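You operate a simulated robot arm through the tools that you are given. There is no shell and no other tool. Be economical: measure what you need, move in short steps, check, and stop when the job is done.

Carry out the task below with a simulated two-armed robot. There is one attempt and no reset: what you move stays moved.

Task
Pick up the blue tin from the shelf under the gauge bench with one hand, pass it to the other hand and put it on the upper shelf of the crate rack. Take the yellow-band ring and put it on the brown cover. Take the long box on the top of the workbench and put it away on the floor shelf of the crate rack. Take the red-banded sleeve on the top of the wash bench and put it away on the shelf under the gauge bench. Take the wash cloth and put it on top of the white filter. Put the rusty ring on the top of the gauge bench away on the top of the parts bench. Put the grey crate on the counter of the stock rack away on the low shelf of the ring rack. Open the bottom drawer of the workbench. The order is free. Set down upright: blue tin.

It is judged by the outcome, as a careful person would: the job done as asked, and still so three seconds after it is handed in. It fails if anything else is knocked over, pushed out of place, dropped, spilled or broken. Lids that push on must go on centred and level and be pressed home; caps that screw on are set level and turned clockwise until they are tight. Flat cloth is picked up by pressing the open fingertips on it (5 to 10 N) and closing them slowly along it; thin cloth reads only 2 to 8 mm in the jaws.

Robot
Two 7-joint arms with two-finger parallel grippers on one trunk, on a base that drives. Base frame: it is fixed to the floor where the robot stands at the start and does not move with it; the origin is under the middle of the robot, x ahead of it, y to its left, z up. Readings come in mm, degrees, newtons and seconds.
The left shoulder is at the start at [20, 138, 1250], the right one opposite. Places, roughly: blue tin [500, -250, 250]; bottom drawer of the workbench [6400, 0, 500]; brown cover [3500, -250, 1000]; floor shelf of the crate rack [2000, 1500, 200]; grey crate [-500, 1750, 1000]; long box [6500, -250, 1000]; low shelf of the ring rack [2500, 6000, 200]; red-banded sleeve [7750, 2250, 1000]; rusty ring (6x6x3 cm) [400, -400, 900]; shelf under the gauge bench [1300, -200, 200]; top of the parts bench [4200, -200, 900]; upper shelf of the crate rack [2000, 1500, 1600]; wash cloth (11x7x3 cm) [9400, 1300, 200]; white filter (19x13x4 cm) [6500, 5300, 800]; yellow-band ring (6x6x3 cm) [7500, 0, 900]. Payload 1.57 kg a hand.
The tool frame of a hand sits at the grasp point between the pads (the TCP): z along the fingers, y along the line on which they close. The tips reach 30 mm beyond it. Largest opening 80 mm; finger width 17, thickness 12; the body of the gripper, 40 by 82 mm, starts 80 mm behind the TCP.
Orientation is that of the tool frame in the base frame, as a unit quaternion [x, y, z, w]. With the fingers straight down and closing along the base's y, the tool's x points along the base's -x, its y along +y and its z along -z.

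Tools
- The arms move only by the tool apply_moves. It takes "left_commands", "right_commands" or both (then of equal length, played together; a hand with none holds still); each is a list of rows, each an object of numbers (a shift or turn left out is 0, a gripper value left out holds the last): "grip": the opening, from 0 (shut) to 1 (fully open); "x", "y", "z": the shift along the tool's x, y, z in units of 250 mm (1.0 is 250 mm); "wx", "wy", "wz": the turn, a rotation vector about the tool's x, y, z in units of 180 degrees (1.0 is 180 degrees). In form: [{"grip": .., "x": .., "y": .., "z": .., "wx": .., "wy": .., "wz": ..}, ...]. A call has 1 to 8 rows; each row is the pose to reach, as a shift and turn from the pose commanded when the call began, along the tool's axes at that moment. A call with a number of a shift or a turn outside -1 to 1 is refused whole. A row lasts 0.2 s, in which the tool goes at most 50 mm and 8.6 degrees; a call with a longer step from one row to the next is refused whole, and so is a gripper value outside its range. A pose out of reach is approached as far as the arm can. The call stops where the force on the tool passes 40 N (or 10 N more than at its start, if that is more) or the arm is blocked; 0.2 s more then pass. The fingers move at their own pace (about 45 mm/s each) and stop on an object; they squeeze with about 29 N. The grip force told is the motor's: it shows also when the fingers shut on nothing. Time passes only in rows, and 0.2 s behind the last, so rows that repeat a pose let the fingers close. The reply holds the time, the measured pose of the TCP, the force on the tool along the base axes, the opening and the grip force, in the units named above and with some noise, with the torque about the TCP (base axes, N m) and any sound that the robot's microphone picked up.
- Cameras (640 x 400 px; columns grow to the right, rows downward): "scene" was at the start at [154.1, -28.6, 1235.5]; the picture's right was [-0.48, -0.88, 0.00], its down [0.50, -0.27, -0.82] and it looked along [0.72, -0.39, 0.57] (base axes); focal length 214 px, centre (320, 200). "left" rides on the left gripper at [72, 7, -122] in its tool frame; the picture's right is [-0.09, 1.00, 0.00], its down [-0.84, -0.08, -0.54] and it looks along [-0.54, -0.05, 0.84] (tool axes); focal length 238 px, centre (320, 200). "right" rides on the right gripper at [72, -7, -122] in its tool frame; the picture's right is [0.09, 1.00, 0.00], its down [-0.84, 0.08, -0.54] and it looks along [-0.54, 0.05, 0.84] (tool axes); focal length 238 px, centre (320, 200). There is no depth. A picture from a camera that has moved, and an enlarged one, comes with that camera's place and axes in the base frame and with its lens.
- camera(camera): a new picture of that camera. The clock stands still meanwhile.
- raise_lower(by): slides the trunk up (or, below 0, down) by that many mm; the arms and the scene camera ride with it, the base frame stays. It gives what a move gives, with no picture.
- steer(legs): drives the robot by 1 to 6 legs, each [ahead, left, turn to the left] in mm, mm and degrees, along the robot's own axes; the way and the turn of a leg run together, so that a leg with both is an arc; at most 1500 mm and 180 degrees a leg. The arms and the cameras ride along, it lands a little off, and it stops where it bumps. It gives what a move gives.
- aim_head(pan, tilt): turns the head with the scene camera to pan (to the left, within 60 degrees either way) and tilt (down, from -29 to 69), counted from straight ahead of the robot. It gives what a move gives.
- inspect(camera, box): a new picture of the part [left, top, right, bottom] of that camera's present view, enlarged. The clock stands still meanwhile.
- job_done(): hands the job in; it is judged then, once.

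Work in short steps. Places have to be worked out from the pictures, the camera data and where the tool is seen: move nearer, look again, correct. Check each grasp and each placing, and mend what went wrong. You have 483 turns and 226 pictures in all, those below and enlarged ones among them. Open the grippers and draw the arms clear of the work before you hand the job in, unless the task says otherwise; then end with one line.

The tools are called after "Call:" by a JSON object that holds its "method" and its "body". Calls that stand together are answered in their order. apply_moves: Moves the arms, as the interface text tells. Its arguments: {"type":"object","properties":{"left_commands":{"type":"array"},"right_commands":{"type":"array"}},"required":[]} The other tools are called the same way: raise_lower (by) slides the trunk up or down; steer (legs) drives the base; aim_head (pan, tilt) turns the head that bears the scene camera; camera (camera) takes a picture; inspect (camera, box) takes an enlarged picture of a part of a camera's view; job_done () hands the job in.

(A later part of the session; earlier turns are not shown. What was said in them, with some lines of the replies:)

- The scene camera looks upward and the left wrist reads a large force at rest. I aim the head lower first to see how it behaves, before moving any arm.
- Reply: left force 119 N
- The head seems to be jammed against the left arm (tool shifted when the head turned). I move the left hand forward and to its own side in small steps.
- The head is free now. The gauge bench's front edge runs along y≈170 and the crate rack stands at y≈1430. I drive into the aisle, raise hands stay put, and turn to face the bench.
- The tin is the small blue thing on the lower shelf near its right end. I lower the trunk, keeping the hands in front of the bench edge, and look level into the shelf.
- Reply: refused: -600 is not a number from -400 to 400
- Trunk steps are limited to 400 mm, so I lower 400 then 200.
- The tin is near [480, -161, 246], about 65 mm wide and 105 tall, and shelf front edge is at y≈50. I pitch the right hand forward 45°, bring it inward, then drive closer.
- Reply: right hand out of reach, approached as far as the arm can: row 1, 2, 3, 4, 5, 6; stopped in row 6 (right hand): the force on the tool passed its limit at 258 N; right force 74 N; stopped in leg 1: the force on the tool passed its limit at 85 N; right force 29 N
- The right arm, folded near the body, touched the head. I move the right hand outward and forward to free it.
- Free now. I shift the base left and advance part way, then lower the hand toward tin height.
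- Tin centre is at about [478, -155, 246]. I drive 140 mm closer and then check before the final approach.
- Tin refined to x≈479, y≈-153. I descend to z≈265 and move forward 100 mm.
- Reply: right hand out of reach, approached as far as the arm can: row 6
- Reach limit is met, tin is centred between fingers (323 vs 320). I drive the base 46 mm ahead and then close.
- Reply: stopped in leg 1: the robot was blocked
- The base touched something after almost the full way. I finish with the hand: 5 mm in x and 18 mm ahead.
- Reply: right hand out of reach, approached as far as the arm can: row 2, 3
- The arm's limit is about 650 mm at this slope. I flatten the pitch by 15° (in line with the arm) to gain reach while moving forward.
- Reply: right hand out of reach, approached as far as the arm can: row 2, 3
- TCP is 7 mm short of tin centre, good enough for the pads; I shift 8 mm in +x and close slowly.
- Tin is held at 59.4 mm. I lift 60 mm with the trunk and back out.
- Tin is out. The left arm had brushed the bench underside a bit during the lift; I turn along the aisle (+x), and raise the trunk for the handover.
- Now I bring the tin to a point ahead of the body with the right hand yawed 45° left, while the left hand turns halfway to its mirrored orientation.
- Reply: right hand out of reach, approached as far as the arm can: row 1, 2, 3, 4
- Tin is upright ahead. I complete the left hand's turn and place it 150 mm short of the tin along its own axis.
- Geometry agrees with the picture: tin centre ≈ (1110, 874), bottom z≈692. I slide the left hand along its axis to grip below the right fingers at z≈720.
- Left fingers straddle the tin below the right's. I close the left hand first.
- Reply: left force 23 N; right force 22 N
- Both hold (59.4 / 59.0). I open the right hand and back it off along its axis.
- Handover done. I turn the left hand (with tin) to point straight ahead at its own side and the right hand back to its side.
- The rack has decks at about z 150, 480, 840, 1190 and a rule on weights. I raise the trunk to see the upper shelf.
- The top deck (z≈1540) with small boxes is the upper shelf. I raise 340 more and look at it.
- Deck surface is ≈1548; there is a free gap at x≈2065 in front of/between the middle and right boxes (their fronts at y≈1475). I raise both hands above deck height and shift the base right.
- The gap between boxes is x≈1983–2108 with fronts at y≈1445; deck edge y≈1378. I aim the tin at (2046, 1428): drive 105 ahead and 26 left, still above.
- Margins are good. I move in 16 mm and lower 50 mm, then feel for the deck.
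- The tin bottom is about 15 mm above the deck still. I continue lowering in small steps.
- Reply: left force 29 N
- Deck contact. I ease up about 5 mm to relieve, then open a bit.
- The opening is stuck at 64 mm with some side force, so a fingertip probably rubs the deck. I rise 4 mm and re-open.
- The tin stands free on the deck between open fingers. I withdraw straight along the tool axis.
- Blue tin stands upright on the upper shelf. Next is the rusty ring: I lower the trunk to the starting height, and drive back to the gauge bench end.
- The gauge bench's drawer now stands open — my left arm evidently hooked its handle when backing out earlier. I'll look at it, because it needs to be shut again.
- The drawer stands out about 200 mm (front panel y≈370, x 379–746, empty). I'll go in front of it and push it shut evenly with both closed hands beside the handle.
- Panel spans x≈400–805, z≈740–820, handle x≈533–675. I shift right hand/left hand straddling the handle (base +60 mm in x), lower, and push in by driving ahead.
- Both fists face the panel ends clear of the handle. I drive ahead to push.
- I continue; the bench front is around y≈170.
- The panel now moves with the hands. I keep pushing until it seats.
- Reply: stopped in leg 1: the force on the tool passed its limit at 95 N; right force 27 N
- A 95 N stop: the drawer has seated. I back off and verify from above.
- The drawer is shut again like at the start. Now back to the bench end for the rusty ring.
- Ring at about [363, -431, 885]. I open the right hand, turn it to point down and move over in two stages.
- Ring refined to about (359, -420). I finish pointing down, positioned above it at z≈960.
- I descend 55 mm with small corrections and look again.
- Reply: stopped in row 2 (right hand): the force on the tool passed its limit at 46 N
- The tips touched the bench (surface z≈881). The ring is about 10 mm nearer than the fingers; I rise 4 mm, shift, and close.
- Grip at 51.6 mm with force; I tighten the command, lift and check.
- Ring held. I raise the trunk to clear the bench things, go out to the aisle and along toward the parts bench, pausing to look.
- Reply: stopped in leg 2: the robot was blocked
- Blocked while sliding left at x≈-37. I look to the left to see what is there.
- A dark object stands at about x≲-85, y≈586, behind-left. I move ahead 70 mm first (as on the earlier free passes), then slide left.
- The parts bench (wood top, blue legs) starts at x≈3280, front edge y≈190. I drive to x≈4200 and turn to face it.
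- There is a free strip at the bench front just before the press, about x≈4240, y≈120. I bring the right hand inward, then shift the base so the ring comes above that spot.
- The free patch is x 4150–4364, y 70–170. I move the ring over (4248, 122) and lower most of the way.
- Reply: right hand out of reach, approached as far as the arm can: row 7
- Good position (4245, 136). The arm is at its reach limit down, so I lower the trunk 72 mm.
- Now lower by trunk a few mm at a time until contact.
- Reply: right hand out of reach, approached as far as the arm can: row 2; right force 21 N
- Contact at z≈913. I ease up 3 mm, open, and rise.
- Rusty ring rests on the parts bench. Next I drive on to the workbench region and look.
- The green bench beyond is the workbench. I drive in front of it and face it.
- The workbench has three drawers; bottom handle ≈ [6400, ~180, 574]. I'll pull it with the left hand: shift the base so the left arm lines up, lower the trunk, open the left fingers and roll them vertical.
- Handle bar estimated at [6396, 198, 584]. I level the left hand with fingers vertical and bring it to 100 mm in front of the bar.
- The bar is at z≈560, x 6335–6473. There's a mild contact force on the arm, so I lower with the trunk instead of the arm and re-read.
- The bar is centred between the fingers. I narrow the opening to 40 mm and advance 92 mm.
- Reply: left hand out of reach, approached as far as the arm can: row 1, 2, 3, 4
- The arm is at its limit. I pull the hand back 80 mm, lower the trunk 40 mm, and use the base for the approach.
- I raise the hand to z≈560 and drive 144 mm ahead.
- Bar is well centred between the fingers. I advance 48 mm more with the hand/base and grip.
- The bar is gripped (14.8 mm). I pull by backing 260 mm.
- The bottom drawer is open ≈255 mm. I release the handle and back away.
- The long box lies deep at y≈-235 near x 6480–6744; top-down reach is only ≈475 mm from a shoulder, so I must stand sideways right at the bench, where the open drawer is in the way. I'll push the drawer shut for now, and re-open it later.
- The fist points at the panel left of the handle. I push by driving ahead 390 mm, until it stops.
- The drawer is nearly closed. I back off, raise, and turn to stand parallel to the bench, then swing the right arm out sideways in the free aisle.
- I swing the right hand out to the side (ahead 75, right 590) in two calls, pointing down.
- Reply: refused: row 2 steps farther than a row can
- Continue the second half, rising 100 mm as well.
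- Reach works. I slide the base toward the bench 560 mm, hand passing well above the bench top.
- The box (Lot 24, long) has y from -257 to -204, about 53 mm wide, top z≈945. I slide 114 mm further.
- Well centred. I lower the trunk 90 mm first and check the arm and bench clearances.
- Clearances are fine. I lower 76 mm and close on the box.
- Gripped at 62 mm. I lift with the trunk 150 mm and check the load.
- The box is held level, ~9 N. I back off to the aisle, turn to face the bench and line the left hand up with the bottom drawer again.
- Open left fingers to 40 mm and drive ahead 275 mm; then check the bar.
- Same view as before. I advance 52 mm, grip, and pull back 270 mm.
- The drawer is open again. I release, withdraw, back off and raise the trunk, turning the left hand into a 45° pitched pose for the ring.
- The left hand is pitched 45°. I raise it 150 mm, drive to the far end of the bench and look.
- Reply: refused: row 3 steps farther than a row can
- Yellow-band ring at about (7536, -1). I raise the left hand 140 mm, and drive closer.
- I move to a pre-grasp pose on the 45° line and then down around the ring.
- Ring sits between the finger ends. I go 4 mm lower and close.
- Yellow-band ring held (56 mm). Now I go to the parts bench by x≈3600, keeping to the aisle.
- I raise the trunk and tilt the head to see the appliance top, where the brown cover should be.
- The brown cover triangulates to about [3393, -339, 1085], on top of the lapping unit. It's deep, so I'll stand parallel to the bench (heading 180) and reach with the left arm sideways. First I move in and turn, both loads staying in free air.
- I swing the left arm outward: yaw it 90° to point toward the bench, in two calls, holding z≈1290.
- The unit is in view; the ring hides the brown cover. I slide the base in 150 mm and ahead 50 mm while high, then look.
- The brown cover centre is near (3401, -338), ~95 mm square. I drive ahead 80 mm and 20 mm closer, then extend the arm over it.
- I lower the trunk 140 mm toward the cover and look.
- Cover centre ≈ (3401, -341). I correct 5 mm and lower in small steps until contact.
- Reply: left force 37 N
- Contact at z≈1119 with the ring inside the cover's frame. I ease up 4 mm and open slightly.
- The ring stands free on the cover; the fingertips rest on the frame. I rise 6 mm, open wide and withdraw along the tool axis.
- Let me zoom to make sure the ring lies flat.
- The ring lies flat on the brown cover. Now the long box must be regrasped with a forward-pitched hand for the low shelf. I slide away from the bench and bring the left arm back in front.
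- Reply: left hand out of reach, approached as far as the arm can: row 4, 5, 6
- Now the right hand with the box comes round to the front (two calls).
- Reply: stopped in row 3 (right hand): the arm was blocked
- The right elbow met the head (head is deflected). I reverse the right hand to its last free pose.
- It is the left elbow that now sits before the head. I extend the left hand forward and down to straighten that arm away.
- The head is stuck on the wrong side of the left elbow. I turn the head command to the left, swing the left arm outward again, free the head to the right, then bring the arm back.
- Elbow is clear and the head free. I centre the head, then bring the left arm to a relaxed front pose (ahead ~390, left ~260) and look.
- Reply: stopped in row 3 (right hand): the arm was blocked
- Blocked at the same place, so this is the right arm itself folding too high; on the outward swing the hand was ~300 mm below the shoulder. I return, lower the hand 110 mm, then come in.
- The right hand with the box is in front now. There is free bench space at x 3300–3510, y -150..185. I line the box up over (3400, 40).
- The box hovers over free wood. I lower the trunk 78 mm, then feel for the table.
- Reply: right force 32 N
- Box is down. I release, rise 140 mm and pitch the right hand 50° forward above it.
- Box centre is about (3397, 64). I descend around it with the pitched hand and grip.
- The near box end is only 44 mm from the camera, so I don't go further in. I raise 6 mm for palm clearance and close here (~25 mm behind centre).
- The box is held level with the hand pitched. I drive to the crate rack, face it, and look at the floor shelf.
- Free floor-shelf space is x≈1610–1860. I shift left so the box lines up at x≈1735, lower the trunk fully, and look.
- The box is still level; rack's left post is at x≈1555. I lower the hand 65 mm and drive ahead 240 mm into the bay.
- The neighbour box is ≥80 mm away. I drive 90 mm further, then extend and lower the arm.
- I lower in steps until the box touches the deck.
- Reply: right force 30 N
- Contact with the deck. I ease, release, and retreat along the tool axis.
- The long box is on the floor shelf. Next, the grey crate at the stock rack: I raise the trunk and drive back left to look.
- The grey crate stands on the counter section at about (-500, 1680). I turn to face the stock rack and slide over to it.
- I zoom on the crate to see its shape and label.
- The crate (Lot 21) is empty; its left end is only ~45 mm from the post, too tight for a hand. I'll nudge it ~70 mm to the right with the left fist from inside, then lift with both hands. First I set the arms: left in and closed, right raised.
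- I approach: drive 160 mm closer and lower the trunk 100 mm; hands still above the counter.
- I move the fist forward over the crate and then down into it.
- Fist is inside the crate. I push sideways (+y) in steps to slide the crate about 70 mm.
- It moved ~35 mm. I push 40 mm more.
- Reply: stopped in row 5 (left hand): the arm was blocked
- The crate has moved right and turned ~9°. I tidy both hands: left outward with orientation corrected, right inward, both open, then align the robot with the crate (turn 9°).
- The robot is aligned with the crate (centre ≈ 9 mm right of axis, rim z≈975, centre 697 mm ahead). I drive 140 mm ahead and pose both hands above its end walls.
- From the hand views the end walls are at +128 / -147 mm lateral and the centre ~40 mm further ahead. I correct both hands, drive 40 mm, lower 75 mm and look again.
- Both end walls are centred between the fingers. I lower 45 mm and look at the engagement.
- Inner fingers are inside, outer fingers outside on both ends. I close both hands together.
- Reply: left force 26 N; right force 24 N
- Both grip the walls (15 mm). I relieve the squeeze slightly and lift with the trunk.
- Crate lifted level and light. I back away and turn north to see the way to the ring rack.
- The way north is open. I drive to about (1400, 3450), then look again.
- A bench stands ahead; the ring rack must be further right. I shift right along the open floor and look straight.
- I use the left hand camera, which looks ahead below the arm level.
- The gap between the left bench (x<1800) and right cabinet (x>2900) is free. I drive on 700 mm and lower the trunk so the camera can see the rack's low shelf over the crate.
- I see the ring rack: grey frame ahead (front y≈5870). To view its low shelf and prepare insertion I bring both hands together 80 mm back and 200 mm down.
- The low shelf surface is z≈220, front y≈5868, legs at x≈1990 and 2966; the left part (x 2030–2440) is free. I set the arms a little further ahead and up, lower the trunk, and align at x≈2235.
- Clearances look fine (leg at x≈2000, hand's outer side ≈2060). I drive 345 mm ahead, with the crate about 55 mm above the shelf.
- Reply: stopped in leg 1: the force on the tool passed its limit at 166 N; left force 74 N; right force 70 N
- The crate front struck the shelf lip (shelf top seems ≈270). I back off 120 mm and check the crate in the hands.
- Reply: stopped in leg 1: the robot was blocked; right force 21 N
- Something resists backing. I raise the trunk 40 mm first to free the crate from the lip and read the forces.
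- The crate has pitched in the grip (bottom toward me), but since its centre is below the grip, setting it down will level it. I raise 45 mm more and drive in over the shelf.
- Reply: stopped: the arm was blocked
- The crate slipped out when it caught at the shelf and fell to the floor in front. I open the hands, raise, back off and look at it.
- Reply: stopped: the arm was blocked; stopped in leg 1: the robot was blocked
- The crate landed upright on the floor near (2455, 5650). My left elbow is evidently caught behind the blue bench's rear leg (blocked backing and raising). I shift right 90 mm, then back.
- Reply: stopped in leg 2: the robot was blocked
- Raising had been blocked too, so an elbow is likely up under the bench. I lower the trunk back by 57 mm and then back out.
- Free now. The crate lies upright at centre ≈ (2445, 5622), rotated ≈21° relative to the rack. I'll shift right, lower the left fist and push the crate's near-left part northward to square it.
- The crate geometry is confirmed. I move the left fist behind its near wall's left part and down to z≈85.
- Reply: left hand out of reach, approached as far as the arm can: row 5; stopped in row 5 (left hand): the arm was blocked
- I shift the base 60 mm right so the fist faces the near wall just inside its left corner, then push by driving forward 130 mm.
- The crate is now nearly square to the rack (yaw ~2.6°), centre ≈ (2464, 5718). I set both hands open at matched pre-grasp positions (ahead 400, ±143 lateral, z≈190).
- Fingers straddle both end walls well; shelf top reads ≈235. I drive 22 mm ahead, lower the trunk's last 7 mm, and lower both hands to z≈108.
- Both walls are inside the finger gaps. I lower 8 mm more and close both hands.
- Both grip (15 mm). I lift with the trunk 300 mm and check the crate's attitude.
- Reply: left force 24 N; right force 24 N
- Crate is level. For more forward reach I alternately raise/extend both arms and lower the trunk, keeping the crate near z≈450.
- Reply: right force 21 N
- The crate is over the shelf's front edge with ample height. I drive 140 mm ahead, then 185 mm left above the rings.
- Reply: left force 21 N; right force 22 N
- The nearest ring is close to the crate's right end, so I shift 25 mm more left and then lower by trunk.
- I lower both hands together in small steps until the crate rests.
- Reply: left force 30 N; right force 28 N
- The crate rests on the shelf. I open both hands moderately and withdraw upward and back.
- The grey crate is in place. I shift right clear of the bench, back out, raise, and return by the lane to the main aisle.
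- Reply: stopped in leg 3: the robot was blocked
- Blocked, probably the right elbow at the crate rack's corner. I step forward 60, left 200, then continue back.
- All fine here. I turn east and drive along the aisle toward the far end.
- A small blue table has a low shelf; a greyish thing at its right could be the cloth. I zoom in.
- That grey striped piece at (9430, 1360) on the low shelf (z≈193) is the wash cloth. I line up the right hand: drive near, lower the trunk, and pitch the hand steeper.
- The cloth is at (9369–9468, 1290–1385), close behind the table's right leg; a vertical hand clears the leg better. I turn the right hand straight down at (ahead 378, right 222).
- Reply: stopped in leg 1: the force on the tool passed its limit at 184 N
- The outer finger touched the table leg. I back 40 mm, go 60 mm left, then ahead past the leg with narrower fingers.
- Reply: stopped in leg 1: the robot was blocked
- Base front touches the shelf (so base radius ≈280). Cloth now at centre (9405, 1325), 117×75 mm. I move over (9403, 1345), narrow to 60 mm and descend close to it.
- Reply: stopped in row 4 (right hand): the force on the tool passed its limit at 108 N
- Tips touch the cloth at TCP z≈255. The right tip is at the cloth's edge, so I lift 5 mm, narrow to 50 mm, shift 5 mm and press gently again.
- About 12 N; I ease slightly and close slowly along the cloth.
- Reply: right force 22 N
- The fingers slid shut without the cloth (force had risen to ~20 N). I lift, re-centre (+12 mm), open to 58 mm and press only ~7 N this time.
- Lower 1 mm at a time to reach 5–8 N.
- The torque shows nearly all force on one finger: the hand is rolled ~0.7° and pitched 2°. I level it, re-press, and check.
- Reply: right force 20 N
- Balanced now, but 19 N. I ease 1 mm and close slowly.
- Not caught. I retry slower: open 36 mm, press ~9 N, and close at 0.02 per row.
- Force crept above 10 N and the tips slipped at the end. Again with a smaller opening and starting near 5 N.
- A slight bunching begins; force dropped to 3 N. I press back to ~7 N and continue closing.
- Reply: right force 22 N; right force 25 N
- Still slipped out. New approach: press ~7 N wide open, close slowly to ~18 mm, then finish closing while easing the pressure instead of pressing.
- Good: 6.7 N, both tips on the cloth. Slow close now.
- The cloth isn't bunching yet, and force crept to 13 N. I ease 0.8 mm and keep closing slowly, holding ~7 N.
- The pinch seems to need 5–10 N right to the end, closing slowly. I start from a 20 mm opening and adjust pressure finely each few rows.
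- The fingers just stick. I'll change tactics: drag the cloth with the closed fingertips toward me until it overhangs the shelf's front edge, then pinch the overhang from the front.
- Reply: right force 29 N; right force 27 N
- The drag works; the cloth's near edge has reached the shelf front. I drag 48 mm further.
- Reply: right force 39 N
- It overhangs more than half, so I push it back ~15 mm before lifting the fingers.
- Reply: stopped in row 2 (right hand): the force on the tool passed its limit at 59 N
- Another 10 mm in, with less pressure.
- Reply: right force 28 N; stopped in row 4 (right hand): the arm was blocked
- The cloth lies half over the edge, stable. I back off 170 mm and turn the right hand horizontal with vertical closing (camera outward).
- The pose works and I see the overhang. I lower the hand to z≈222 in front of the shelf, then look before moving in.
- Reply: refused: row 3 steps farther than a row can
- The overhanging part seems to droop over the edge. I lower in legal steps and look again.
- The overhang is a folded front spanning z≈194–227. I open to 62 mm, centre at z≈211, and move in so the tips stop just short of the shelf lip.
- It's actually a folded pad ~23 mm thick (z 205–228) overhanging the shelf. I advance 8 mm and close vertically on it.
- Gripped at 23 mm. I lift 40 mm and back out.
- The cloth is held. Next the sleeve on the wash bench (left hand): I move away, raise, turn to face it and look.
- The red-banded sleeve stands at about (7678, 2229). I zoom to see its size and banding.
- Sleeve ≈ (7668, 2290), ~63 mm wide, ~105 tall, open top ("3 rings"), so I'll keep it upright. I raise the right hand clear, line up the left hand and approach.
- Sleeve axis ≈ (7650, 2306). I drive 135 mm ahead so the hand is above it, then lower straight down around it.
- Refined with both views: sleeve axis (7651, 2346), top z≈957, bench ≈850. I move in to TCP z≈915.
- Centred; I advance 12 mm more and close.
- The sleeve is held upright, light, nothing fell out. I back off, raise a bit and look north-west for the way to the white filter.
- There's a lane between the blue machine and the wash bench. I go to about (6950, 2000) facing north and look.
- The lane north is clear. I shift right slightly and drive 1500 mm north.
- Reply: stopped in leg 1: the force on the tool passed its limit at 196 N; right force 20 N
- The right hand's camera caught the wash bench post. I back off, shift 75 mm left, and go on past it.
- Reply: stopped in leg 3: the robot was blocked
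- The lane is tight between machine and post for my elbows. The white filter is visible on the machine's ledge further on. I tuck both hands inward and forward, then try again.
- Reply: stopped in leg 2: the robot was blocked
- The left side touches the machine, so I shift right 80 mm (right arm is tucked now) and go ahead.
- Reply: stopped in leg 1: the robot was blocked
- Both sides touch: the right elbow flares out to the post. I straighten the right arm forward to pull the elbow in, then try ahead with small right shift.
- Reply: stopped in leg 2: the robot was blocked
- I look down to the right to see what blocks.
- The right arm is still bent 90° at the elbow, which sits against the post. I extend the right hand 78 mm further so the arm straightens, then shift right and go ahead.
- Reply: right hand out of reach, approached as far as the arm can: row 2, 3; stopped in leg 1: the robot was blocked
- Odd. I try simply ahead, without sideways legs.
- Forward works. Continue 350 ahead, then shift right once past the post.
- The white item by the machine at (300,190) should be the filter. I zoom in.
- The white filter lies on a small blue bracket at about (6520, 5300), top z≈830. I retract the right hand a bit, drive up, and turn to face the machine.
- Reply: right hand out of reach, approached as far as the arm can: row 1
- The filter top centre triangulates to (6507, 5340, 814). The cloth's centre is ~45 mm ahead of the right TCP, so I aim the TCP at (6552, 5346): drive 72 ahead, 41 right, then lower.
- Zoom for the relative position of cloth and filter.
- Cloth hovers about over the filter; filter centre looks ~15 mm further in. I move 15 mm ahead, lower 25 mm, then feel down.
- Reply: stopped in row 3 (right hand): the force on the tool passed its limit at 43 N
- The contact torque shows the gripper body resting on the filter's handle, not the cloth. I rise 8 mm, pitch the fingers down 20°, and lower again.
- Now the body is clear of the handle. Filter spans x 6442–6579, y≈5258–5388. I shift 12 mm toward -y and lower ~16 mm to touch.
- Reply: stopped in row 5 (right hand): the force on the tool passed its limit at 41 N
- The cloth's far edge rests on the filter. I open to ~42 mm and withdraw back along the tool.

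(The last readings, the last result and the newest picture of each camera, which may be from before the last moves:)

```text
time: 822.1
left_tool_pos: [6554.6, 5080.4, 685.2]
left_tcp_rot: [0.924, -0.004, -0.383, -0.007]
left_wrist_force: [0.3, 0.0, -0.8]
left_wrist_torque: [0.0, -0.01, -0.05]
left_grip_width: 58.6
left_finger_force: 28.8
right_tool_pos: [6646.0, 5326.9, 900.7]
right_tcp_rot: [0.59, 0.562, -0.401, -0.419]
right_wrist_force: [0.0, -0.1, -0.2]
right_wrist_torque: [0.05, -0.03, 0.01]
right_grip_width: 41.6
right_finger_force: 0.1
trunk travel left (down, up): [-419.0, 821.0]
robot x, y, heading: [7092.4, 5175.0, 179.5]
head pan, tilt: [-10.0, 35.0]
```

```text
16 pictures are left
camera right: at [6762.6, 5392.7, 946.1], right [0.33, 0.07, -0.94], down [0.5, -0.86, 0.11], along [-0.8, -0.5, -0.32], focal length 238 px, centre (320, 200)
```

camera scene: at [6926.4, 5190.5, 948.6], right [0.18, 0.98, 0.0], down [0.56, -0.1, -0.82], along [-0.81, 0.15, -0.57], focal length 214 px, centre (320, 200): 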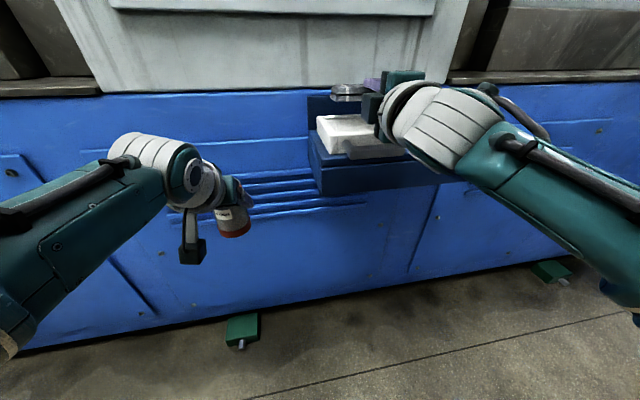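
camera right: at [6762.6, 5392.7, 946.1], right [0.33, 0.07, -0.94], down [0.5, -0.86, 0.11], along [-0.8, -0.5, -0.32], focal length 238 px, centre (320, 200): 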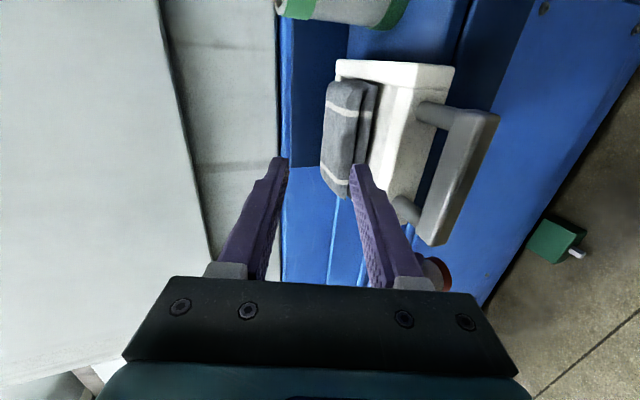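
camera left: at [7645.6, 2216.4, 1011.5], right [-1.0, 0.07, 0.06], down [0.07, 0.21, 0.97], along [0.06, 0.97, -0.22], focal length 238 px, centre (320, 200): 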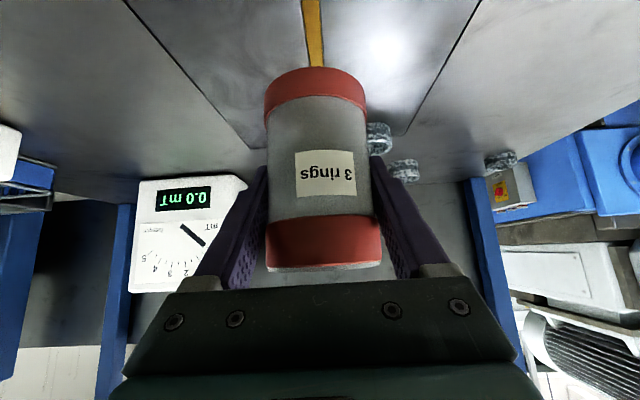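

The cloth is on the filter. I back off and verify with the head camera.

Call:
{"method": "steer", "body": {"legs": [[-150, 0, 0]]}}

Call:
{"method": "raise_lower", "body": {"by": 250}}

Call:
{"method": "inspect", "body": {"camera": "scene", "box": [280, 140, 440, 260]}}

```text
time: 823.5
left_tool_pos: [6705.2, 5077.9, 686.8]
left_tcp_rot: [0.924, -0.004, -0.383, -0.007]
left_wrist_force: [0.1, -0.4, -0.3]
left_wrist_torque: [0.0, -0.01, 0.01]
left_grip_width: 58.7
left_finger_force: 29.3
right_tool_pos: [6795.6, 5324.7, 902.8]
right_tcp_rot: [0.589, 0.56, -0.403, -0.42]
right_wrist_force: [-0.2, -1.0, 0.1]
right_wrist_torque: [0.0, 0.03, 0.01]
right_grip_width: 41.6
right_finger_force: 0.1
trunk travel left (down, up): [-419.0, 821.0]
robot x, y, heading: [7246.2, 5171.1, 179.7]
head pan, tilt: [-10.0, 35.0]
```

```text
time: 826.0
left_tool_pos: [6704.0, 5078.3, 935.0]
left_tcp_rot: [0.924, -0.004, -0.383, -0.007]
left_wrist_force: [-0.3, -0.6, -0.6]
left_wrist_torque: [0.02, 0.01, 0.02]
left_grip_width: 58.7
left_finger_force: 28.8
right_tool_pos: [6795.5, 5325.0, 1152.9]
right_tcp_rot: [0.589, 0.561, -0.402, -0.42]
right_wrist_force: [0.3, 0.2, -0.5]
right_wrist_torque: [0.0, -0.02, 0.01]
right_grip_width: 41.7
right_finger_force: 0.0
trunk travel left (down, up): [-669.0, 571.0]
robot x, y, heading: [7247.8, 5175.4, 179.6]
head pan, tilt: [-10.0, 35.0]
```

```text
3.33 times, centred on (360, 200) of scene
camera zoom: at [7060.7, 5189.4, 1176.5], right [0.18, 0.98, 0.0], down [0.56, -0.1, -0.82], along [-0.81, 0.15, -0.57], focal length 715 px, centre (187, 200)
```

zoom: 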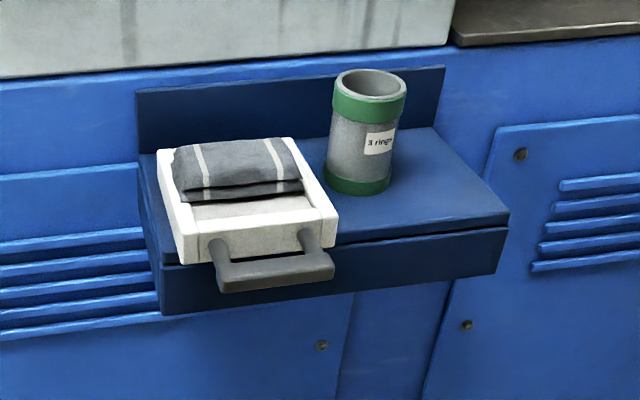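

The cloth lies neatly on the white filter. Now back with the sleeve the same way: turn north, straighten the right arm as before, and reverse along the lane.

Call:
{"method": "steer", "body": {"legs": [[0, 0, -89.8]]}}

Call:
{"method": "apply_moves", "body": {"right_commands": [{"y": -0.052, "z": 0.143, "wx": 0.022}, {"y": -0.104, "z": 0.286, "wx": 0.044}, {"y": -0.156, "z": 0.428, "wx": 0.066}, {"y": -0.208, "z": 0.571, "wx": 0.088}, {"y": -0.26, "z": 0.714, "wx": 0.111}]}}

Call:
{"method": "steer", "body": {"legs": [[-600, 110, 0], [-640, 120, 0]]}}

```text
time: 830.2
left_tool_pos: [7132.8, 5709.4, 936.4]
left_tcp_rot: [0.662, -0.645, -0.271, -0.271]
left_wrist_force: [-0.2, 0.7, -1.0]
left_wrist_torque: [0.0, 0.02, 0.01]
left_grip_width: 58.7
left_finger_force: 28.9
right_tool_pos: [7381.4, 5628.3, 1152.2]
right_tcp_rot: [0.814, -0.006, 0.002, -0.581]
right_wrist_force: [-0.2, 0.4, -0.2]
right_wrist_torque: [-0.01, 0.0, -0.03]
right_grip_width: 41.6
right_finger_force: 0.0
trunk travel left (down, up): [-669.0, 571.0]
robot x, y, heading: [7246.1, 5170.9, 91.5]
head pan, tilt: [-10.0, 35.0]
```

```text
time: 831.4
left_tool_pos: [7131.3, 5711.1, 935.7]
left_tcp_rot: [0.662, -0.645, -0.271, -0.271]
left_wrist_force: [0.4, -0.1, -0.5]
left_wrist_torque: [0.01, -0.03, 0.03]
left_grip_width: 58.9
left_finger_force: 29.6
right_tool_pos: [7381.4, 5820.8, 1157.9]
right_tcp_rot: [-0.7, 0.006, -0.001, 0.715]
right_wrist_force: [-0.2, -0.1, -0.1]
right_wrist_torque: [0.02, -0.02, 0.01]
right_grip_width: 41.6
right_finger_force: 0.0
trunk travel left (down, up): [-669.0, 571.0]
robot x, y, heading: [7244.8, 5170.1, 91.5]
head pan, tilt: [-10.0, 35.0]
```

```text
time: 838.0
left_tool_pos: [6943.8, 4465.1, 937.7]
left_tcp_rot: [0.658, -0.648, -0.269, -0.273]
left_wrist_force: [-1.0, 0.6, -0.6]
left_wrist_torque: [0.02, 0.03, -0.03]
left_grip_width: 58.7
left_finger_force: 28.8
right_tool_pos: [7194.6, 4573.0, 1156.7]
right_tcp_rot: [-0.7, 0.009, -0.007, 0.714]
right_wrist_force: [0.3, 0.2, 0.0]
right_wrist_torque: [0.04, -0.02, 0.02]
right_grip_width: 41.6
right_finger_force: 0.0
trunk travel left (down, up): [-669.0, 571.0]
robot x, y, heading: [7052.6, 3924.5, 91.2]
head pan, tilt: [-10.0, 35.0]
```

Call:
{"method": "steer", "body": {"legs": [[0, 0, -0.9], [-690, 162, 0]]}}

Call:
{"method": "steer", "body": {"legs": [[-600, 0, 0], [-500, 0, 0]]}}

```text
time: 842.2
left_tool_pos: [6794.4, 3800.2, 935.5]
left_tcp_rot: [-0.65, 0.657, 0.265, 0.276]
left_wrist_force: [0.6, 0.5, -1.2]
left_wrist_torque: [-0.01, -0.02, 0.0]
left_grip_width: 58.5
left_finger_force: 28.5
right_tool_pos: [7047.3, 3902.1, 1156.5]
right_tcp_rot: [-0.7, 0.018, -0.016, 0.714]
right_wrist_force: [0.3, -0.2, -0.1]
right_wrist_torque: [0.05, -0.01, 0.04]
right_grip_width: 41.7
right_finger_force: 0.1
trunk travel left (down, up): [-669.0, 571.0]
robot x, y, heading: [6886.0, 3260.3, 89.2]
head pan, tilt: [-10.0, 35.0]
```

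```text
time: 848.1
left_tool_pos: [6781.8, 2703.5, 935.9]
left_tcp_rot: [-0.648, 0.658, 0.266, 0.277]
left_wrist_force: [0.3, -0.3, -0.2]
left_wrist_torque: [0.0, 0.01, 0.01]
left_grip_width: 58.7
left_finger_force: 29.0
right_tool_pos: [7037.5, 2803.8, 1157.7]
right_tcp_rot: [-0.7, 0.02, -0.018, 0.714]
right_wrist_force: [-1.2, -0.3, 0.7]
right_wrist_torque: [0.01, 0.01, 0.01]
right_grip_width: 41.6
right_finger_force: 0.0
trunk travel left (down, up): [-669.0, 571.0]
robot x, y, heading: [6874.9, 2161.4, 89.0]
head pan, tilt: [-10.0, 35.0]
```

Through the pinch. I continue back to the aisle, turn west, drive to the gauge bench, and retract the right hand.

Call:
{"method": "steer", "body": {"legs": [[-1200, 0, 0], [0, 0, 91], [1450, 0, 0], [1450, 0, 0], [1450, 0, 0]]}}

Call:
{"method": "apply_moves", "body": {"right_commands": [{"z": -0.18}, {"z": -0.36}, {"z": -0.54}, {"z": -0.64}]}}

```text
time: 878.5
left_tool_pos: [1990.1, 794.9, 936.9]
left_tcp_rot: [0.924, -0.005, -0.383, -0.007]
left_wrist_force: [-0.1, 0.3, 0.2]
left_wrist_torque: [0.0, 0.01, 0.03]
left_grip_width: 58.8
left_finger_force: 29.1
right_tool_pos: [1889.5, 1050.4, 1157.0]
right_tcp_rot: [-0.508, -0.482, 0.493, 0.516]
right_wrist_force: [-0.5, -0.3, -0.4]
right_wrist_torque: [0.02, 0.02, 0.0]
right_grip_width: 41.4
right_finger_force: 0.1
trunk travel left (down, up): [-669.0, 571.0]
robot x, y, heading: [2531.2, 887.0, 179.3]
head pan, tilt: [-10.0, 35.0]
```

```text
time: 879.5
left_tool_pos: [1990.3, 794.5, 935.6]
left_tcp_rot: [0.923, -0.005, -0.384, -0.007]
left_wrist_force: [0.7, -0.3, -0.4]
left_wrist_torque: [0.02, 0.01, 0.01]
left_grip_width: 58.7
left_finger_force: 28.8
right_tool_pos: [2047.8, 1041.2, 1153.2]
right_tcp_rot: [-0.508, -0.483, 0.493, 0.516]
right_wrist_force: [-0.8, 0.4, -0.2]
right_wrist_torque: [0.0, -0.01, 0.0]
right_grip_width: 41.3
right_finger_force: 0.0
trunk travel left (down, up): [-669.0, 571.0]
robot x, y, heading: [2534.2, 892.2, 179.2]
head pan, tilt: [-10.0, 35.0]
```

Call:
{"method": "steer", "body": {"legs": [[1000, -40, 0], [893, 0, 0], [0, 0, 90.8]]}}

Call:
{"method": "raise_lower", "body": {"by": -400}}

Call:
{"method": "raise_lower", "body": {"by": -205}}

Call:
{"method": "aim_head", "body": {"pan": 0, "tilt": 25}}

Call:
{"method": "camera", "body": {"camera": "scene"}}

```text
time: 892.7
left_tool_pos: [789.9, 379.4, 937.5]
left_tcp_rot: [0.641, 0.665, -0.27, 0.273]
left_wrist_force: [0.2, 0.3, 0.0]
left_wrist_torque: [-0.01, 0.01, 0.01]
left_grip_width: 58.6
left_finger_force: 29.2
right_tool_pos: [539.7, 425.6, 1154.3]
right_tcp_rot: [-0.001, -0.701, 0.714, -0.002]
right_wrist_force: [0.9, 0.4, 0.4]
right_wrist_torque: [-0.02, 0.01, -0.02]
right_grip_width: 41.6
right_finger_force: 0.1
trunk travel left (down, up): [-669.0, 571.0]
robot x, y, heading: [670.6, 918.2, -87.5]
head pan, tilt: [-10.0, 35.0]
```

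```text
time: 896.5
left_tool_pos: [789.2, 380.0, 536.5]
left_tcp_rot: [0.641, 0.665, -0.27, 0.272]
left_wrist_force: [0.4, -1.2, -0.7]
left_wrist_torque: [0.0, 0.04, -0.03]
left_grip_width: 58.5
left_finger_force: 29.1
right_tool_pos: [541.4, 425.2, 753.1]
right_tcp_rot: [-0.001, -0.7, 0.714, -0.002]
right_wrist_force: [0.0, -0.5, -0.4]
right_wrist_torque: [0.0, 0.0, -0.01]
right_grip_width: 41.4
right_finger_force: 0.1
trunk travel left (down, up): [-269.0, 971.0]
robot x, y, heading: [670.6, 913.9, -88.0]
head pan, tilt: [-10.0, 35.0]
```

```text
time: 898.8
left_tool_pos: [788.5, 379.6, 331.3]
left_tcp_rot: [0.641, 0.665, -0.269, 0.272]
left_wrist_force: [0.1, 0.7, -0.8]
left_wrist_torque: [0.0, 0.01, 0.01]
left_grip_width: 58.7
left_finger_force: 29.1
right_tool_pos: [540.0, 425.9, 549.5]
right_tcp_rot: [-0.001, -0.7, 0.714, -0.002]
right_wrist_force: [-0.6, -0.2, -0.2]
right_wrist_torque: [-0.01, -0.03, 0.01]
right_grip_width: 41.4
right_finger_force: 0.0
trunk travel left (down, up): [-64.0, 1176.0]
robot x, y, heading: [670.7, 916.0, -87.7]
head pan, tilt: [-10.0, 35.0]
```

```text
time: 899.5
left_tool_pos: [788.4, 379.3, 329.4]
left_tcp_rot: [0.641, 0.665, -0.27, 0.273]
left_wrist_force: [0.3, 0.5, -0.7]
left_wrist_torque: [-0.01, -0.02, -0.02]
left_grip_width: 58.6
left_finger_force: 29.1
right_tool_pos: [540.2, 425.0, 548.5]
right_tcp_rot: [-0.001, -0.701, 0.714, -0.001]
right_wrist_force: [0.1, 0.4, 0.1]
right_wrist_torque: [-0.03, 0.02, 0.02]
right_grip_width: 41.7
right_finger_force: 0.2
trunk travel left (down, up): [-64.0, 1176.0]
robot x, y, heading: [670.2, 917.2, -87.9]
head pan, tilt: [0.0, 25.0]
```

```text
14 pictures are left
camera scene: at [678.9, 723.5, 587.2], right [-1.0, -0.04, 0.0], down [-0.02, 0.42, -0.91], along [0.03, -0.91, -0.42], focal length 214 px, centre (320, 200)
```

scene: 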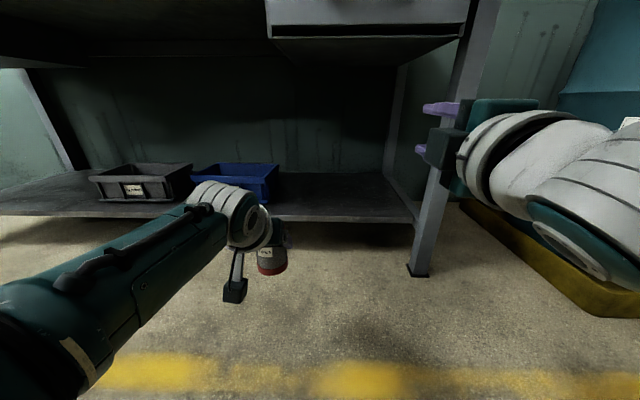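

I align (turn 2°, shift 48 mm right), lower to enter just above the shelf, and drive in.

Call:
{"method": "steer", "body": {"legs": [[0, -48, -2.1]]}}

Call:
{"method": "raise_lower", "body": {"by": -30}}

Call:
{"method": "steer", "body": {"legs": [[330, 0, 0]]}}

Call:
{"method": "camera", "body": {"camera": "scene"}}

```text
time: 900.4
left_tool_pos: [729.9, 375.0, 331.3]
left_tcp_rot: [0.653, 0.653, -0.273, 0.27]
left_wrist_force: [1.2, 0.6, -0.8]
left_wrist_torque: [0.04, 0.06, -0.01]
left_grip_width: 58.5
left_finger_force: 29.5
right_tool_pos: [482.1, 429.4, 548.2]
right_tcp_rot: [-0.015, -0.7, 0.714, 0.01]
right_wrist_force: [0.8, 0.0, -0.5]
right_wrist_torque: [-0.01, 0.0, -0.06]
right_grip_width: 41.4
right_finger_force: 0.1
trunk travel left (down, up): [-64.0, 1176.0]
robot x, y, heading: [622.9, 910.9, -89.7]
head pan, tilt: [0.0, 25.0]
```

```text
time: 901.1
left_tool_pos: [722.2, 374.3, 302.0]
left_tcp_rot: [0.652, 0.654, -0.275, 0.268]
left_wrist_force: [-0.8, -0.3, -0.6]
left_wrist_torque: [-0.01, -0.01, -0.01]
left_grip_width: 58.9
left_finger_force: 28.8
right_tool_pos: [475.2, 431.0, 518.9]
right_tcp_rot: [-0.014, -0.7, 0.714, 0.012]
right_wrist_force: [0.2, 0.7, -0.8]
right_wrist_torque: [-0.02, 0.0, -0.01]
right_grip_width: 41.7
right_finger_force: 0.1
trunk travel left (down, up): [-34.0, 1206.0]
robot x, y, heading: [621.0, 910.9, -89.8]
head pan, tilt: [0.0, 25.0]
```

```text
time: 903.3
left_tool_pos: [725.1, 49.9, 300.0]
left_tcp_rot: [0.651, 0.656, -0.272, 0.268]
left_wrist_force: [-0.2, -0.2, -0.5]
left_wrist_torque: [-0.02, -0.01, -0.01]
left_grip_width: 58.5
left_finger_force: 29.1
right_tool_pos: [478.3, 102.5, 517.7]
right_tcp_rot: [-0.013, -0.701, 0.713, 0.01]
right_wrist_force: [0.1, 0.2, -0.1]
right_wrist_torque: [-0.01, -0.01, 0.01]
right_grip_width: 41.7
right_finger_force: 0.0
trunk travel left (down, up): [-34.0, 1206.0]
robot x, y, heading: [622.9, 587.4, -89.7]
head pan, tilt: [0.0, 25.0]
```

```text
13 pictures are left
camera scene: at [626.5, 396.5, 557.0], right [-1.0, -0.01, 0.0], down [0.0, 0.42, -0.91], along [0.0, -0.91, -0.42], focal length 214 px, centre (320, 200)
```

scene: 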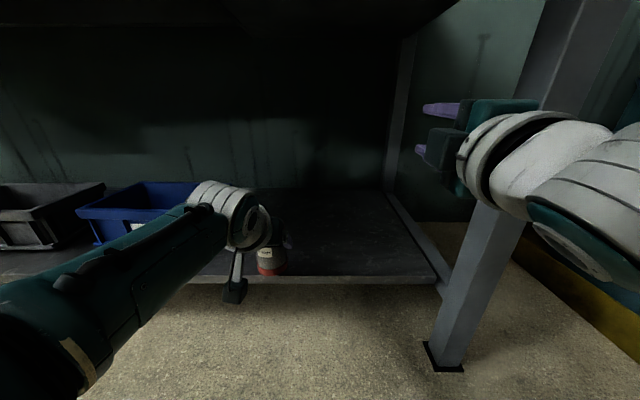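

Sleeve is just before the shelf edge line, above it. I drive 95 mm further and lower until it touches.

Call:
{"method": "steer", "body": {"legs": [[95, 0, 0]]}}

Call:
{"method": "apply_moves", "body": {"left_commands": [{"x": 0.03, "z": 0.03}, {"x": 0.06, "z": 0.06}, {"x": 0.08, "z": 0.08}, {"x": 0.1, "z": 0.1}, {"x": 0.115, "z": 0.115}, {"x": 0.13, "z": 0.13}]}}

```text
time: 904.4
left_tool_pos: [725.8, -46.5, 299.6]
left_tcp_rot: [0.652, 0.656, -0.272, 0.267]
left_wrist_force: [0.2, -0.2, -1.2]
left_wrist_torque: [0.0, -0.02, 0.01]
left_grip_width: 58.9
left_finger_force: 29.9
right_tool_pos: [478.7, 5.8, 517.8]
right_tcp_rot: [-0.013, -0.701, 0.713, 0.01]
right_wrist_force: [0.2, 0.6, 1.1]
right_wrist_torque: [0.0, 0.0, 0.02]
right_grip_width: 41.8
right_finger_force: 0.0
trunk travel left (down, up): [-34.0, 1206.0]
robot x, y, heading: [626.2, 487.3, -89.6]
head pan, tilt: [0.0, 25.0]
```

```text
time: 905.8
left_tool_pos: [725.3, -51.8, 257.4]
left_tcp_rot: [0.651, 0.654, -0.275, 0.269]
left_wrist_force: [-0.6, 2.5, 11.1]
left_wrist_torque: [0.3, -0.3, 0.08]
left_grip_width: 58.9
left_finger_force: 29.3
right_tool_pos: [479.3, 3.7, 519.1]
right_tcp_rot: [-0.014, -0.7, 0.714, 0.01]
right_wrist_force: [-0.2, -0.6, -0.5]
right_wrist_torque: [0.03, 0.03, 0.02]
right_grip_width: 41.4
right_finger_force: 0.0
trunk travel left (down, up): [-34.0, 1206.0]
robot x, y, heading: [627.7, 489.0, -89.7]
head pan, tilt: [0.0, 25.0]
```

Contact (11 N at z≈257). I ease, open, and check before withdrawing.

Call:
{"method": "apply_moves", "body": {"left_commands": [{"x": -0.007, "z": -0.007}, {"x": -0.007, "z": -0.007, "grip": 0.85}, {"x": -0.007, "z": -0.007, "grip": 0.95}, {"x": -0.007, "z": -0.007, "grip": 0.95}]}}

Call:
{"method": "camera", "body": {"camera": "left"}}

```text
time: 906.8
left_tool_pos: [725.8, -49.4, 258.0]
left_tcp_rot: [0.651, 0.655, -0.273, 0.268]
left_wrist_force: [0.1, 0.1, -0.1]
left_wrist_torque: [-0.01, -0.01, -0.01]
left_grip_width: 76.0
left_finger_force: 0.0
right_tool_pos: [479.6, 5.4, 519.5]
right_tcp_rot: [-0.013, -0.7, 0.714, 0.01]
right_wrist_force: [-0.9, -0.7, 0.3]
right_wrist_torque: [-0.02, 0.0, -0.01]
right_grip_width: 41.5
right_finger_force: 0.0
trunk travel left (down, up): [-34.0, 1206.0]
robot x, y, heading: [623.2, 486.5, -89.7]
head pan, tilt: [0.0, 25.0]
```

```text
12 pictures are left
camera left: at [732.5, 86.6, 292.0], right [1.0, -0.06, 0.06], down [-0.07, -0.21, 0.98], along [-0.05, -0.98, -0.21], focal length 238 px, centre (320, 200)
```

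left: 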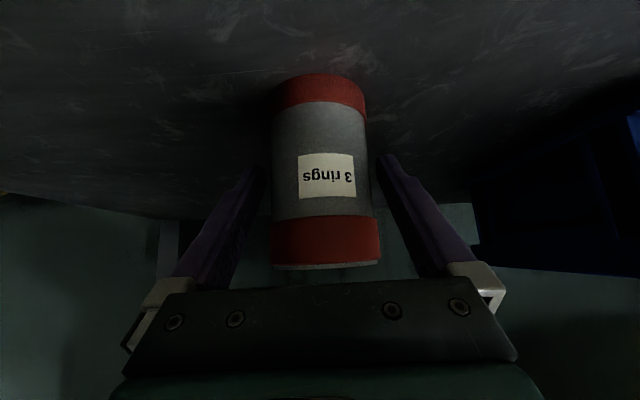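

It stands upright on the shelf. I withdraw along the tool axis and back straight out.

Call:
{"method": "apply_moves", "body": {"left_commands": [{"z": -0.12}, {"z": -0.3}, {"z": -0.48}]}}

Call:
{"method": "steer", "body": {"legs": [[-430, 0, 0]]}}

Call:
{"method": "camera", "body": {"camera": "scene"}}

```text
time: 907.6
left_tool_pos: [726.5, 36.2, 340.9]
left_tcp_rot: [0.653, 0.655, -0.272, 0.266]
left_wrist_force: [-0.1, 0.3, 0.7]
left_wrist_torque: [0.02, 0.0, 0.0]
left_grip_width: 76.0
left_finger_force: 0.0
right_tool_pos: [479.2, 4.2, 518.2]
right_tcp_rot: [-0.012, -0.701, 0.713, 0.01]
right_wrist_force: [-0.4, 0.8, -0.8]
right_wrist_torque: [-0.01, 0.03, 0.02]
right_grip_width: 41.7
right_finger_force: 0.1
trunk travel left (down, up): [-34.0, 1206.0]
robot x, y, heading: [621.9, 486.9, -89.5]
head pan, tilt: [0.0, 25.0]
```

```text
time: 910.3
left_tool_pos: [723.2, 467.0, 342.4]
left_tcp_rot: [0.655, 0.652, -0.274, 0.266]
left_wrist_force: [-0.4, -0.2, 0.1]
left_wrist_torque: [0.03, -0.02, 0.01]
left_grip_width: 76.0
left_finger_force: 0.0
right_tool_pos: [475.7, 438.1, 520.2]
right_tcp_rot: [-0.016, -0.7, 0.714, 0.014]
right_wrist_force: [0.2, -0.7, 0.9]
right_wrist_torque: [-0.03, 0.02, -0.04]
right_grip_width: 41.4
right_finger_force: 0.0
trunk travel left (down, up): [-34.0, 1206.0]
robot x, y, heading: [621.1, 925.7, -90.2]
head pan, tilt: [0.0, 25.0]
```

```text
11 pictures are left
camera scene: at [625.1, 730.2, 557.5], right [-1.0, 0.0, 0.0], down [0.0, 0.42, -0.91], along [0.0, -0.91, -0.42], focal length 214 px, centre (320, 200)
```

scene: 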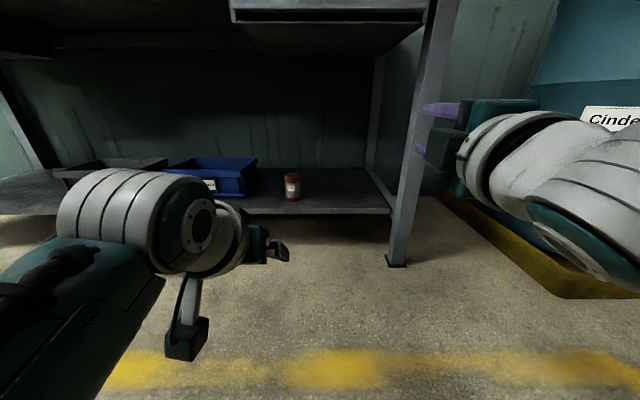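

Sleeve stands on the shelf. I raise the trunk and check that the gauge bench drawer is still shut.

Call:
{"method": "raise_lower", "body": {"by": 400}}

Call:
{"method": "raise_lower", "body": {"by": 200}}

Call:
{"method": "aim_head", "body": {"pan": 0, "tilt": 40}}

Call:
{"method": "camera", "body": {"camera": "scene"}}

```text
time: 914.1
left_tool_pos: [722.4, 468.5, 743.5]
left_tcp_rot: [0.655, 0.652, -0.274, 0.266]
left_wrist_force: [0.4, -0.3, 0.2]
left_wrist_torque: [-0.02, -0.01, -0.02]
left_grip_width: 75.9
left_finger_force: 0.0
right_tool_pos: [475.5, 439.6, 920.2]
right_tcp_rot: [-0.016, -0.7, 0.714, 0.014]
right_wrist_force: [-0.6, 0.1, 0.5]
right_wrist_torque: [0.02, 0.02, 0.03]
right_grip_width: 41.8
right_finger_force: 0.0
trunk travel left (down, up): [-434.0, 806.0]
robot x, y, heading: [622.8, 925.1, -90.2]
head pan, tilt: [0.0, 25.0]
```

```text
time: 916.3
left_tool_pos: [722.5, 469.7, 942.3]
left_tcp_rot: [0.654, 0.652, -0.275, 0.267]
left_wrist_force: [0.6, 0.1, 0.5]
left_wrist_torque: [0.0, 0.0, 0.0]
left_grip_width: 76.1
left_finger_force: 0.2
right_tool_pos: [474.7, 440.1, 1119.0]
right_tcp_rot: [-0.015, -0.7, 0.714, 0.013]
right_wrist_force: [-0.4, -0.5, 0.2]
right_wrist_torque: [-0.02, -0.02, -0.01]
right_grip_width: 41.8
right_finger_force: 0.0
trunk travel left (down, up): [-634.0, 606.0]
robot x, y, heading: [625.8, 922.8, -90.3]
head pan, tilt: [0.0, 25.0]
```

```text
time: 917.1
left_tool_pos: [722.9, 469.1, 942.4]
left_tcp_rot: [0.655, 0.652, -0.275, 0.266]
left_wrist_force: [0.3, -0.1, 0.1]
left_wrist_torque: [0.01, 0.0, 0.02]
left_grip_width: 75.8
left_finger_force: 0.1
right_tool_pos: [474.2, 438.9, 1119.5]
right_tcp_rot: [-0.017, -0.701, 0.713, 0.013]
right_wrist_force: [-0.2, -0.3, 0.0]
right_wrist_torque: [0.01, -0.01, 0.02]
right_grip_width: 41.8
right_finger_force: 0.1
trunk travel left (down, up): [-634.0, 606.0]
robot x, y, heading: [624.5, 924.7, -90.2]
head pan, tilt: [0.0, 40.0]
```

```text
10 pictures are left
camera scene: at [625.1, 738.6, 1134.0], right [-1.0, 0.0, 0.0], down [0.0, 0.64, -0.77], along [0.0, -0.77, -0.64], focal length 214 px, centre (320, 200)
```

scene: 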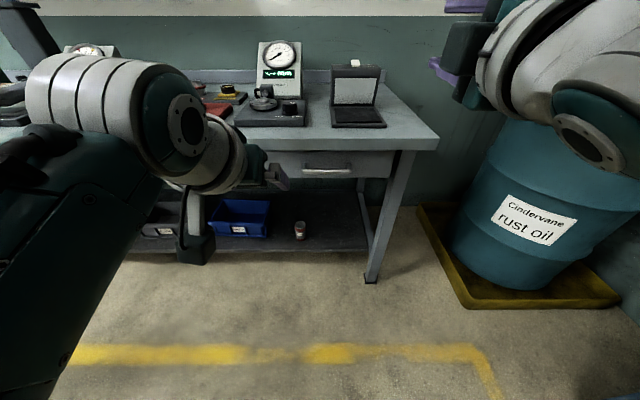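

The drawer is shut and all is in order here. I take a last look at the crate rack, to be sure the tin still stands after my elbow touched the rack.

Call:
{"method": "steer", "body": {"legs": [[0, 0, 130]]}}

Call:
{"method": "raise_lower", "body": {"by": 400}}

Call:
{"method": "aim_head", "body": {"pan": -10, "tilt": 15}}

Call:
{"method": "camera", "body": {"camera": "scene"}}

```text
time: 922.8
left_tool_pos: [915.3, 1286.0, 942.3]
left_tcp_rot: [-0.305, 0.872, 0.122, 0.363]
left_wrist_force: [-0.2, -0.1, -0.6]
left_wrist_torque: [-0.03, 0.02, -0.04]
left_grip_width: 75.9
left_finger_force: 0.0
right_tool_pos: [1095.5, 1111.8, 1119.2]
right_tcp_rot: [-0.626, 0.316, -0.32, 0.637]
right_wrist_force: [-0.1, 1.2, 0.0]
right_wrist_torque: [-0.01, 0.0, -0.02]
right_grip_width: 41.8
right_finger_force: 0.1
trunk travel left (down, up): [-634.0, 606.0]
robot x, y, heading: [621.3, 921.5, 38.4]
head pan, tilt: [0.0, 40.0]
```

```text
time: 926.6
left_tool_pos: [915.3, 1286.0, 1341.9]
left_tcp_rot: [-0.306, 0.872, 0.122, 0.362]
left_wrist_force: [0.5, 0.3, 0.3]
left_wrist_torque: [0.0, -0.01, 0.01]
left_grip_width: 75.8
left_finger_force: 0.0
right_tool_pos: [1095.4, 1111.0, 1519.1]
right_tcp_rot: [-0.625, 0.316, -0.32, 0.638]
right_wrist_force: [-0.3, -0.5, -0.1]
right_wrist_torque: [0.02, -0.02, 0.02]
right_grip_width: 41.5
right_finger_force: 0.0
trunk travel left (down, up): [-1034.0, 206.0]
robot x, y, heading: [623.2, 923.3, 38.9]
head pan, tilt: [0.0, 40.0]
```

```text
time: 927.5
left_tool_pos: [917.2, 1286.2, 1342.5]
left_tcp_rot: [-0.305, 0.872, 0.122, 0.363]
left_wrist_force: [0.7, 0.6, 0.3]
left_wrist_torque: [0.01, 0.01, -0.03]
left_grip_width: 76.1
left_finger_force: 0.1
right_tool_pos: [1094.6, 1111.1, 1519.7]
right_tcp_rot: [-0.625, 0.316, -0.32, 0.638]
right_wrist_force: [0.6, 0.5, 0.2]
right_wrist_torque: [-0.01, -0.02, -0.02]
right_grip_width: 41.7
right_finger_force: 0.1
trunk travel left (down, up): [-1034.0, 206.0]
robot x, y, heading: [623.2, 921.3, 38.7]
head pan, tilt: [-10.0, 15.0]
```

```text
9 pictures are left
camera scene: at [785.8, 1030.6, 1573.5], right [0.48, -0.88, 0.0], down [-0.23, -0.12, -0.97], along [0.85, 0.46, -0.26], focal length 214 px, centre (320, 200)
```

scene: 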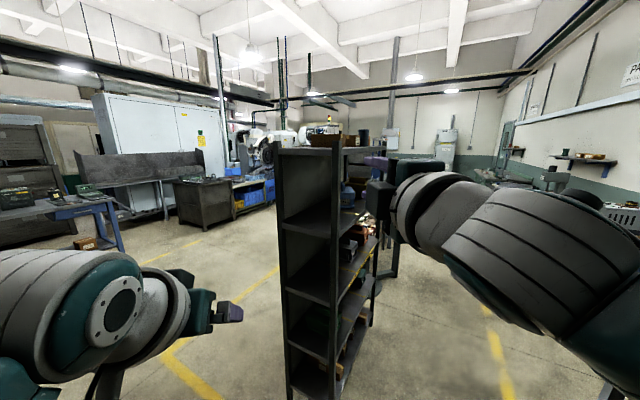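

The tin (upright dark cylinder at the deck front) and the rack's crates are in place. I open both grippers fully; the arms are clear, so I hand in.

Call:
{"method": "apply_moves", "body": {"left_commands": [{"grip": 1.0}, {"grip": 1.0}, {"grip": 1.0}], "right_commands": [{"grip": 0.8}, {"grip": 1.0}, {"grip": 1.0}]}}

Call:
{"method": "job_done", "body": {}}

```text
time: 928.3
left_tool_pos: [916.8, 1285.4, 1342.1]
left_tcp_rot: [-0.306, 0.872, 0.122, 0.363]
left_wrist_force: [0.9, 0.2, 0.3]
left_wrist_torque: [0.0, 0.02, -0.01]
left_grip_width: 79.9
left_finger_force: 0.1
right_tool_pos: [1094.7, 1109.1, 1519.7]
right_tcp_rot: [-0.625, 0.317, -0.32, 0.638]
right_wrist_force: [-0.2, -0.3, 0.2]
right_wrist_torque: [0.02, 0.0, 0.0]
right_grip_width: 79.8
right_finger_force: 0.0
trunk travel left (down, up): [-1034.0, 206.0]
robot x, y, heading: [619.0, 923.1, 38.6]
head pan, tilt: [-10.0, 15.0]
```

```text
The job is handed in.
```

All eight parts of the task are done and handed in; on the way the grey crate slipped from the grippers once onto the floor, landed upright and was then shelved, I pulled the gauge bench drawer open by accident and pushed it shut again, and the arms bumped the crate rack, the wash bench post and the small blue table's leg.
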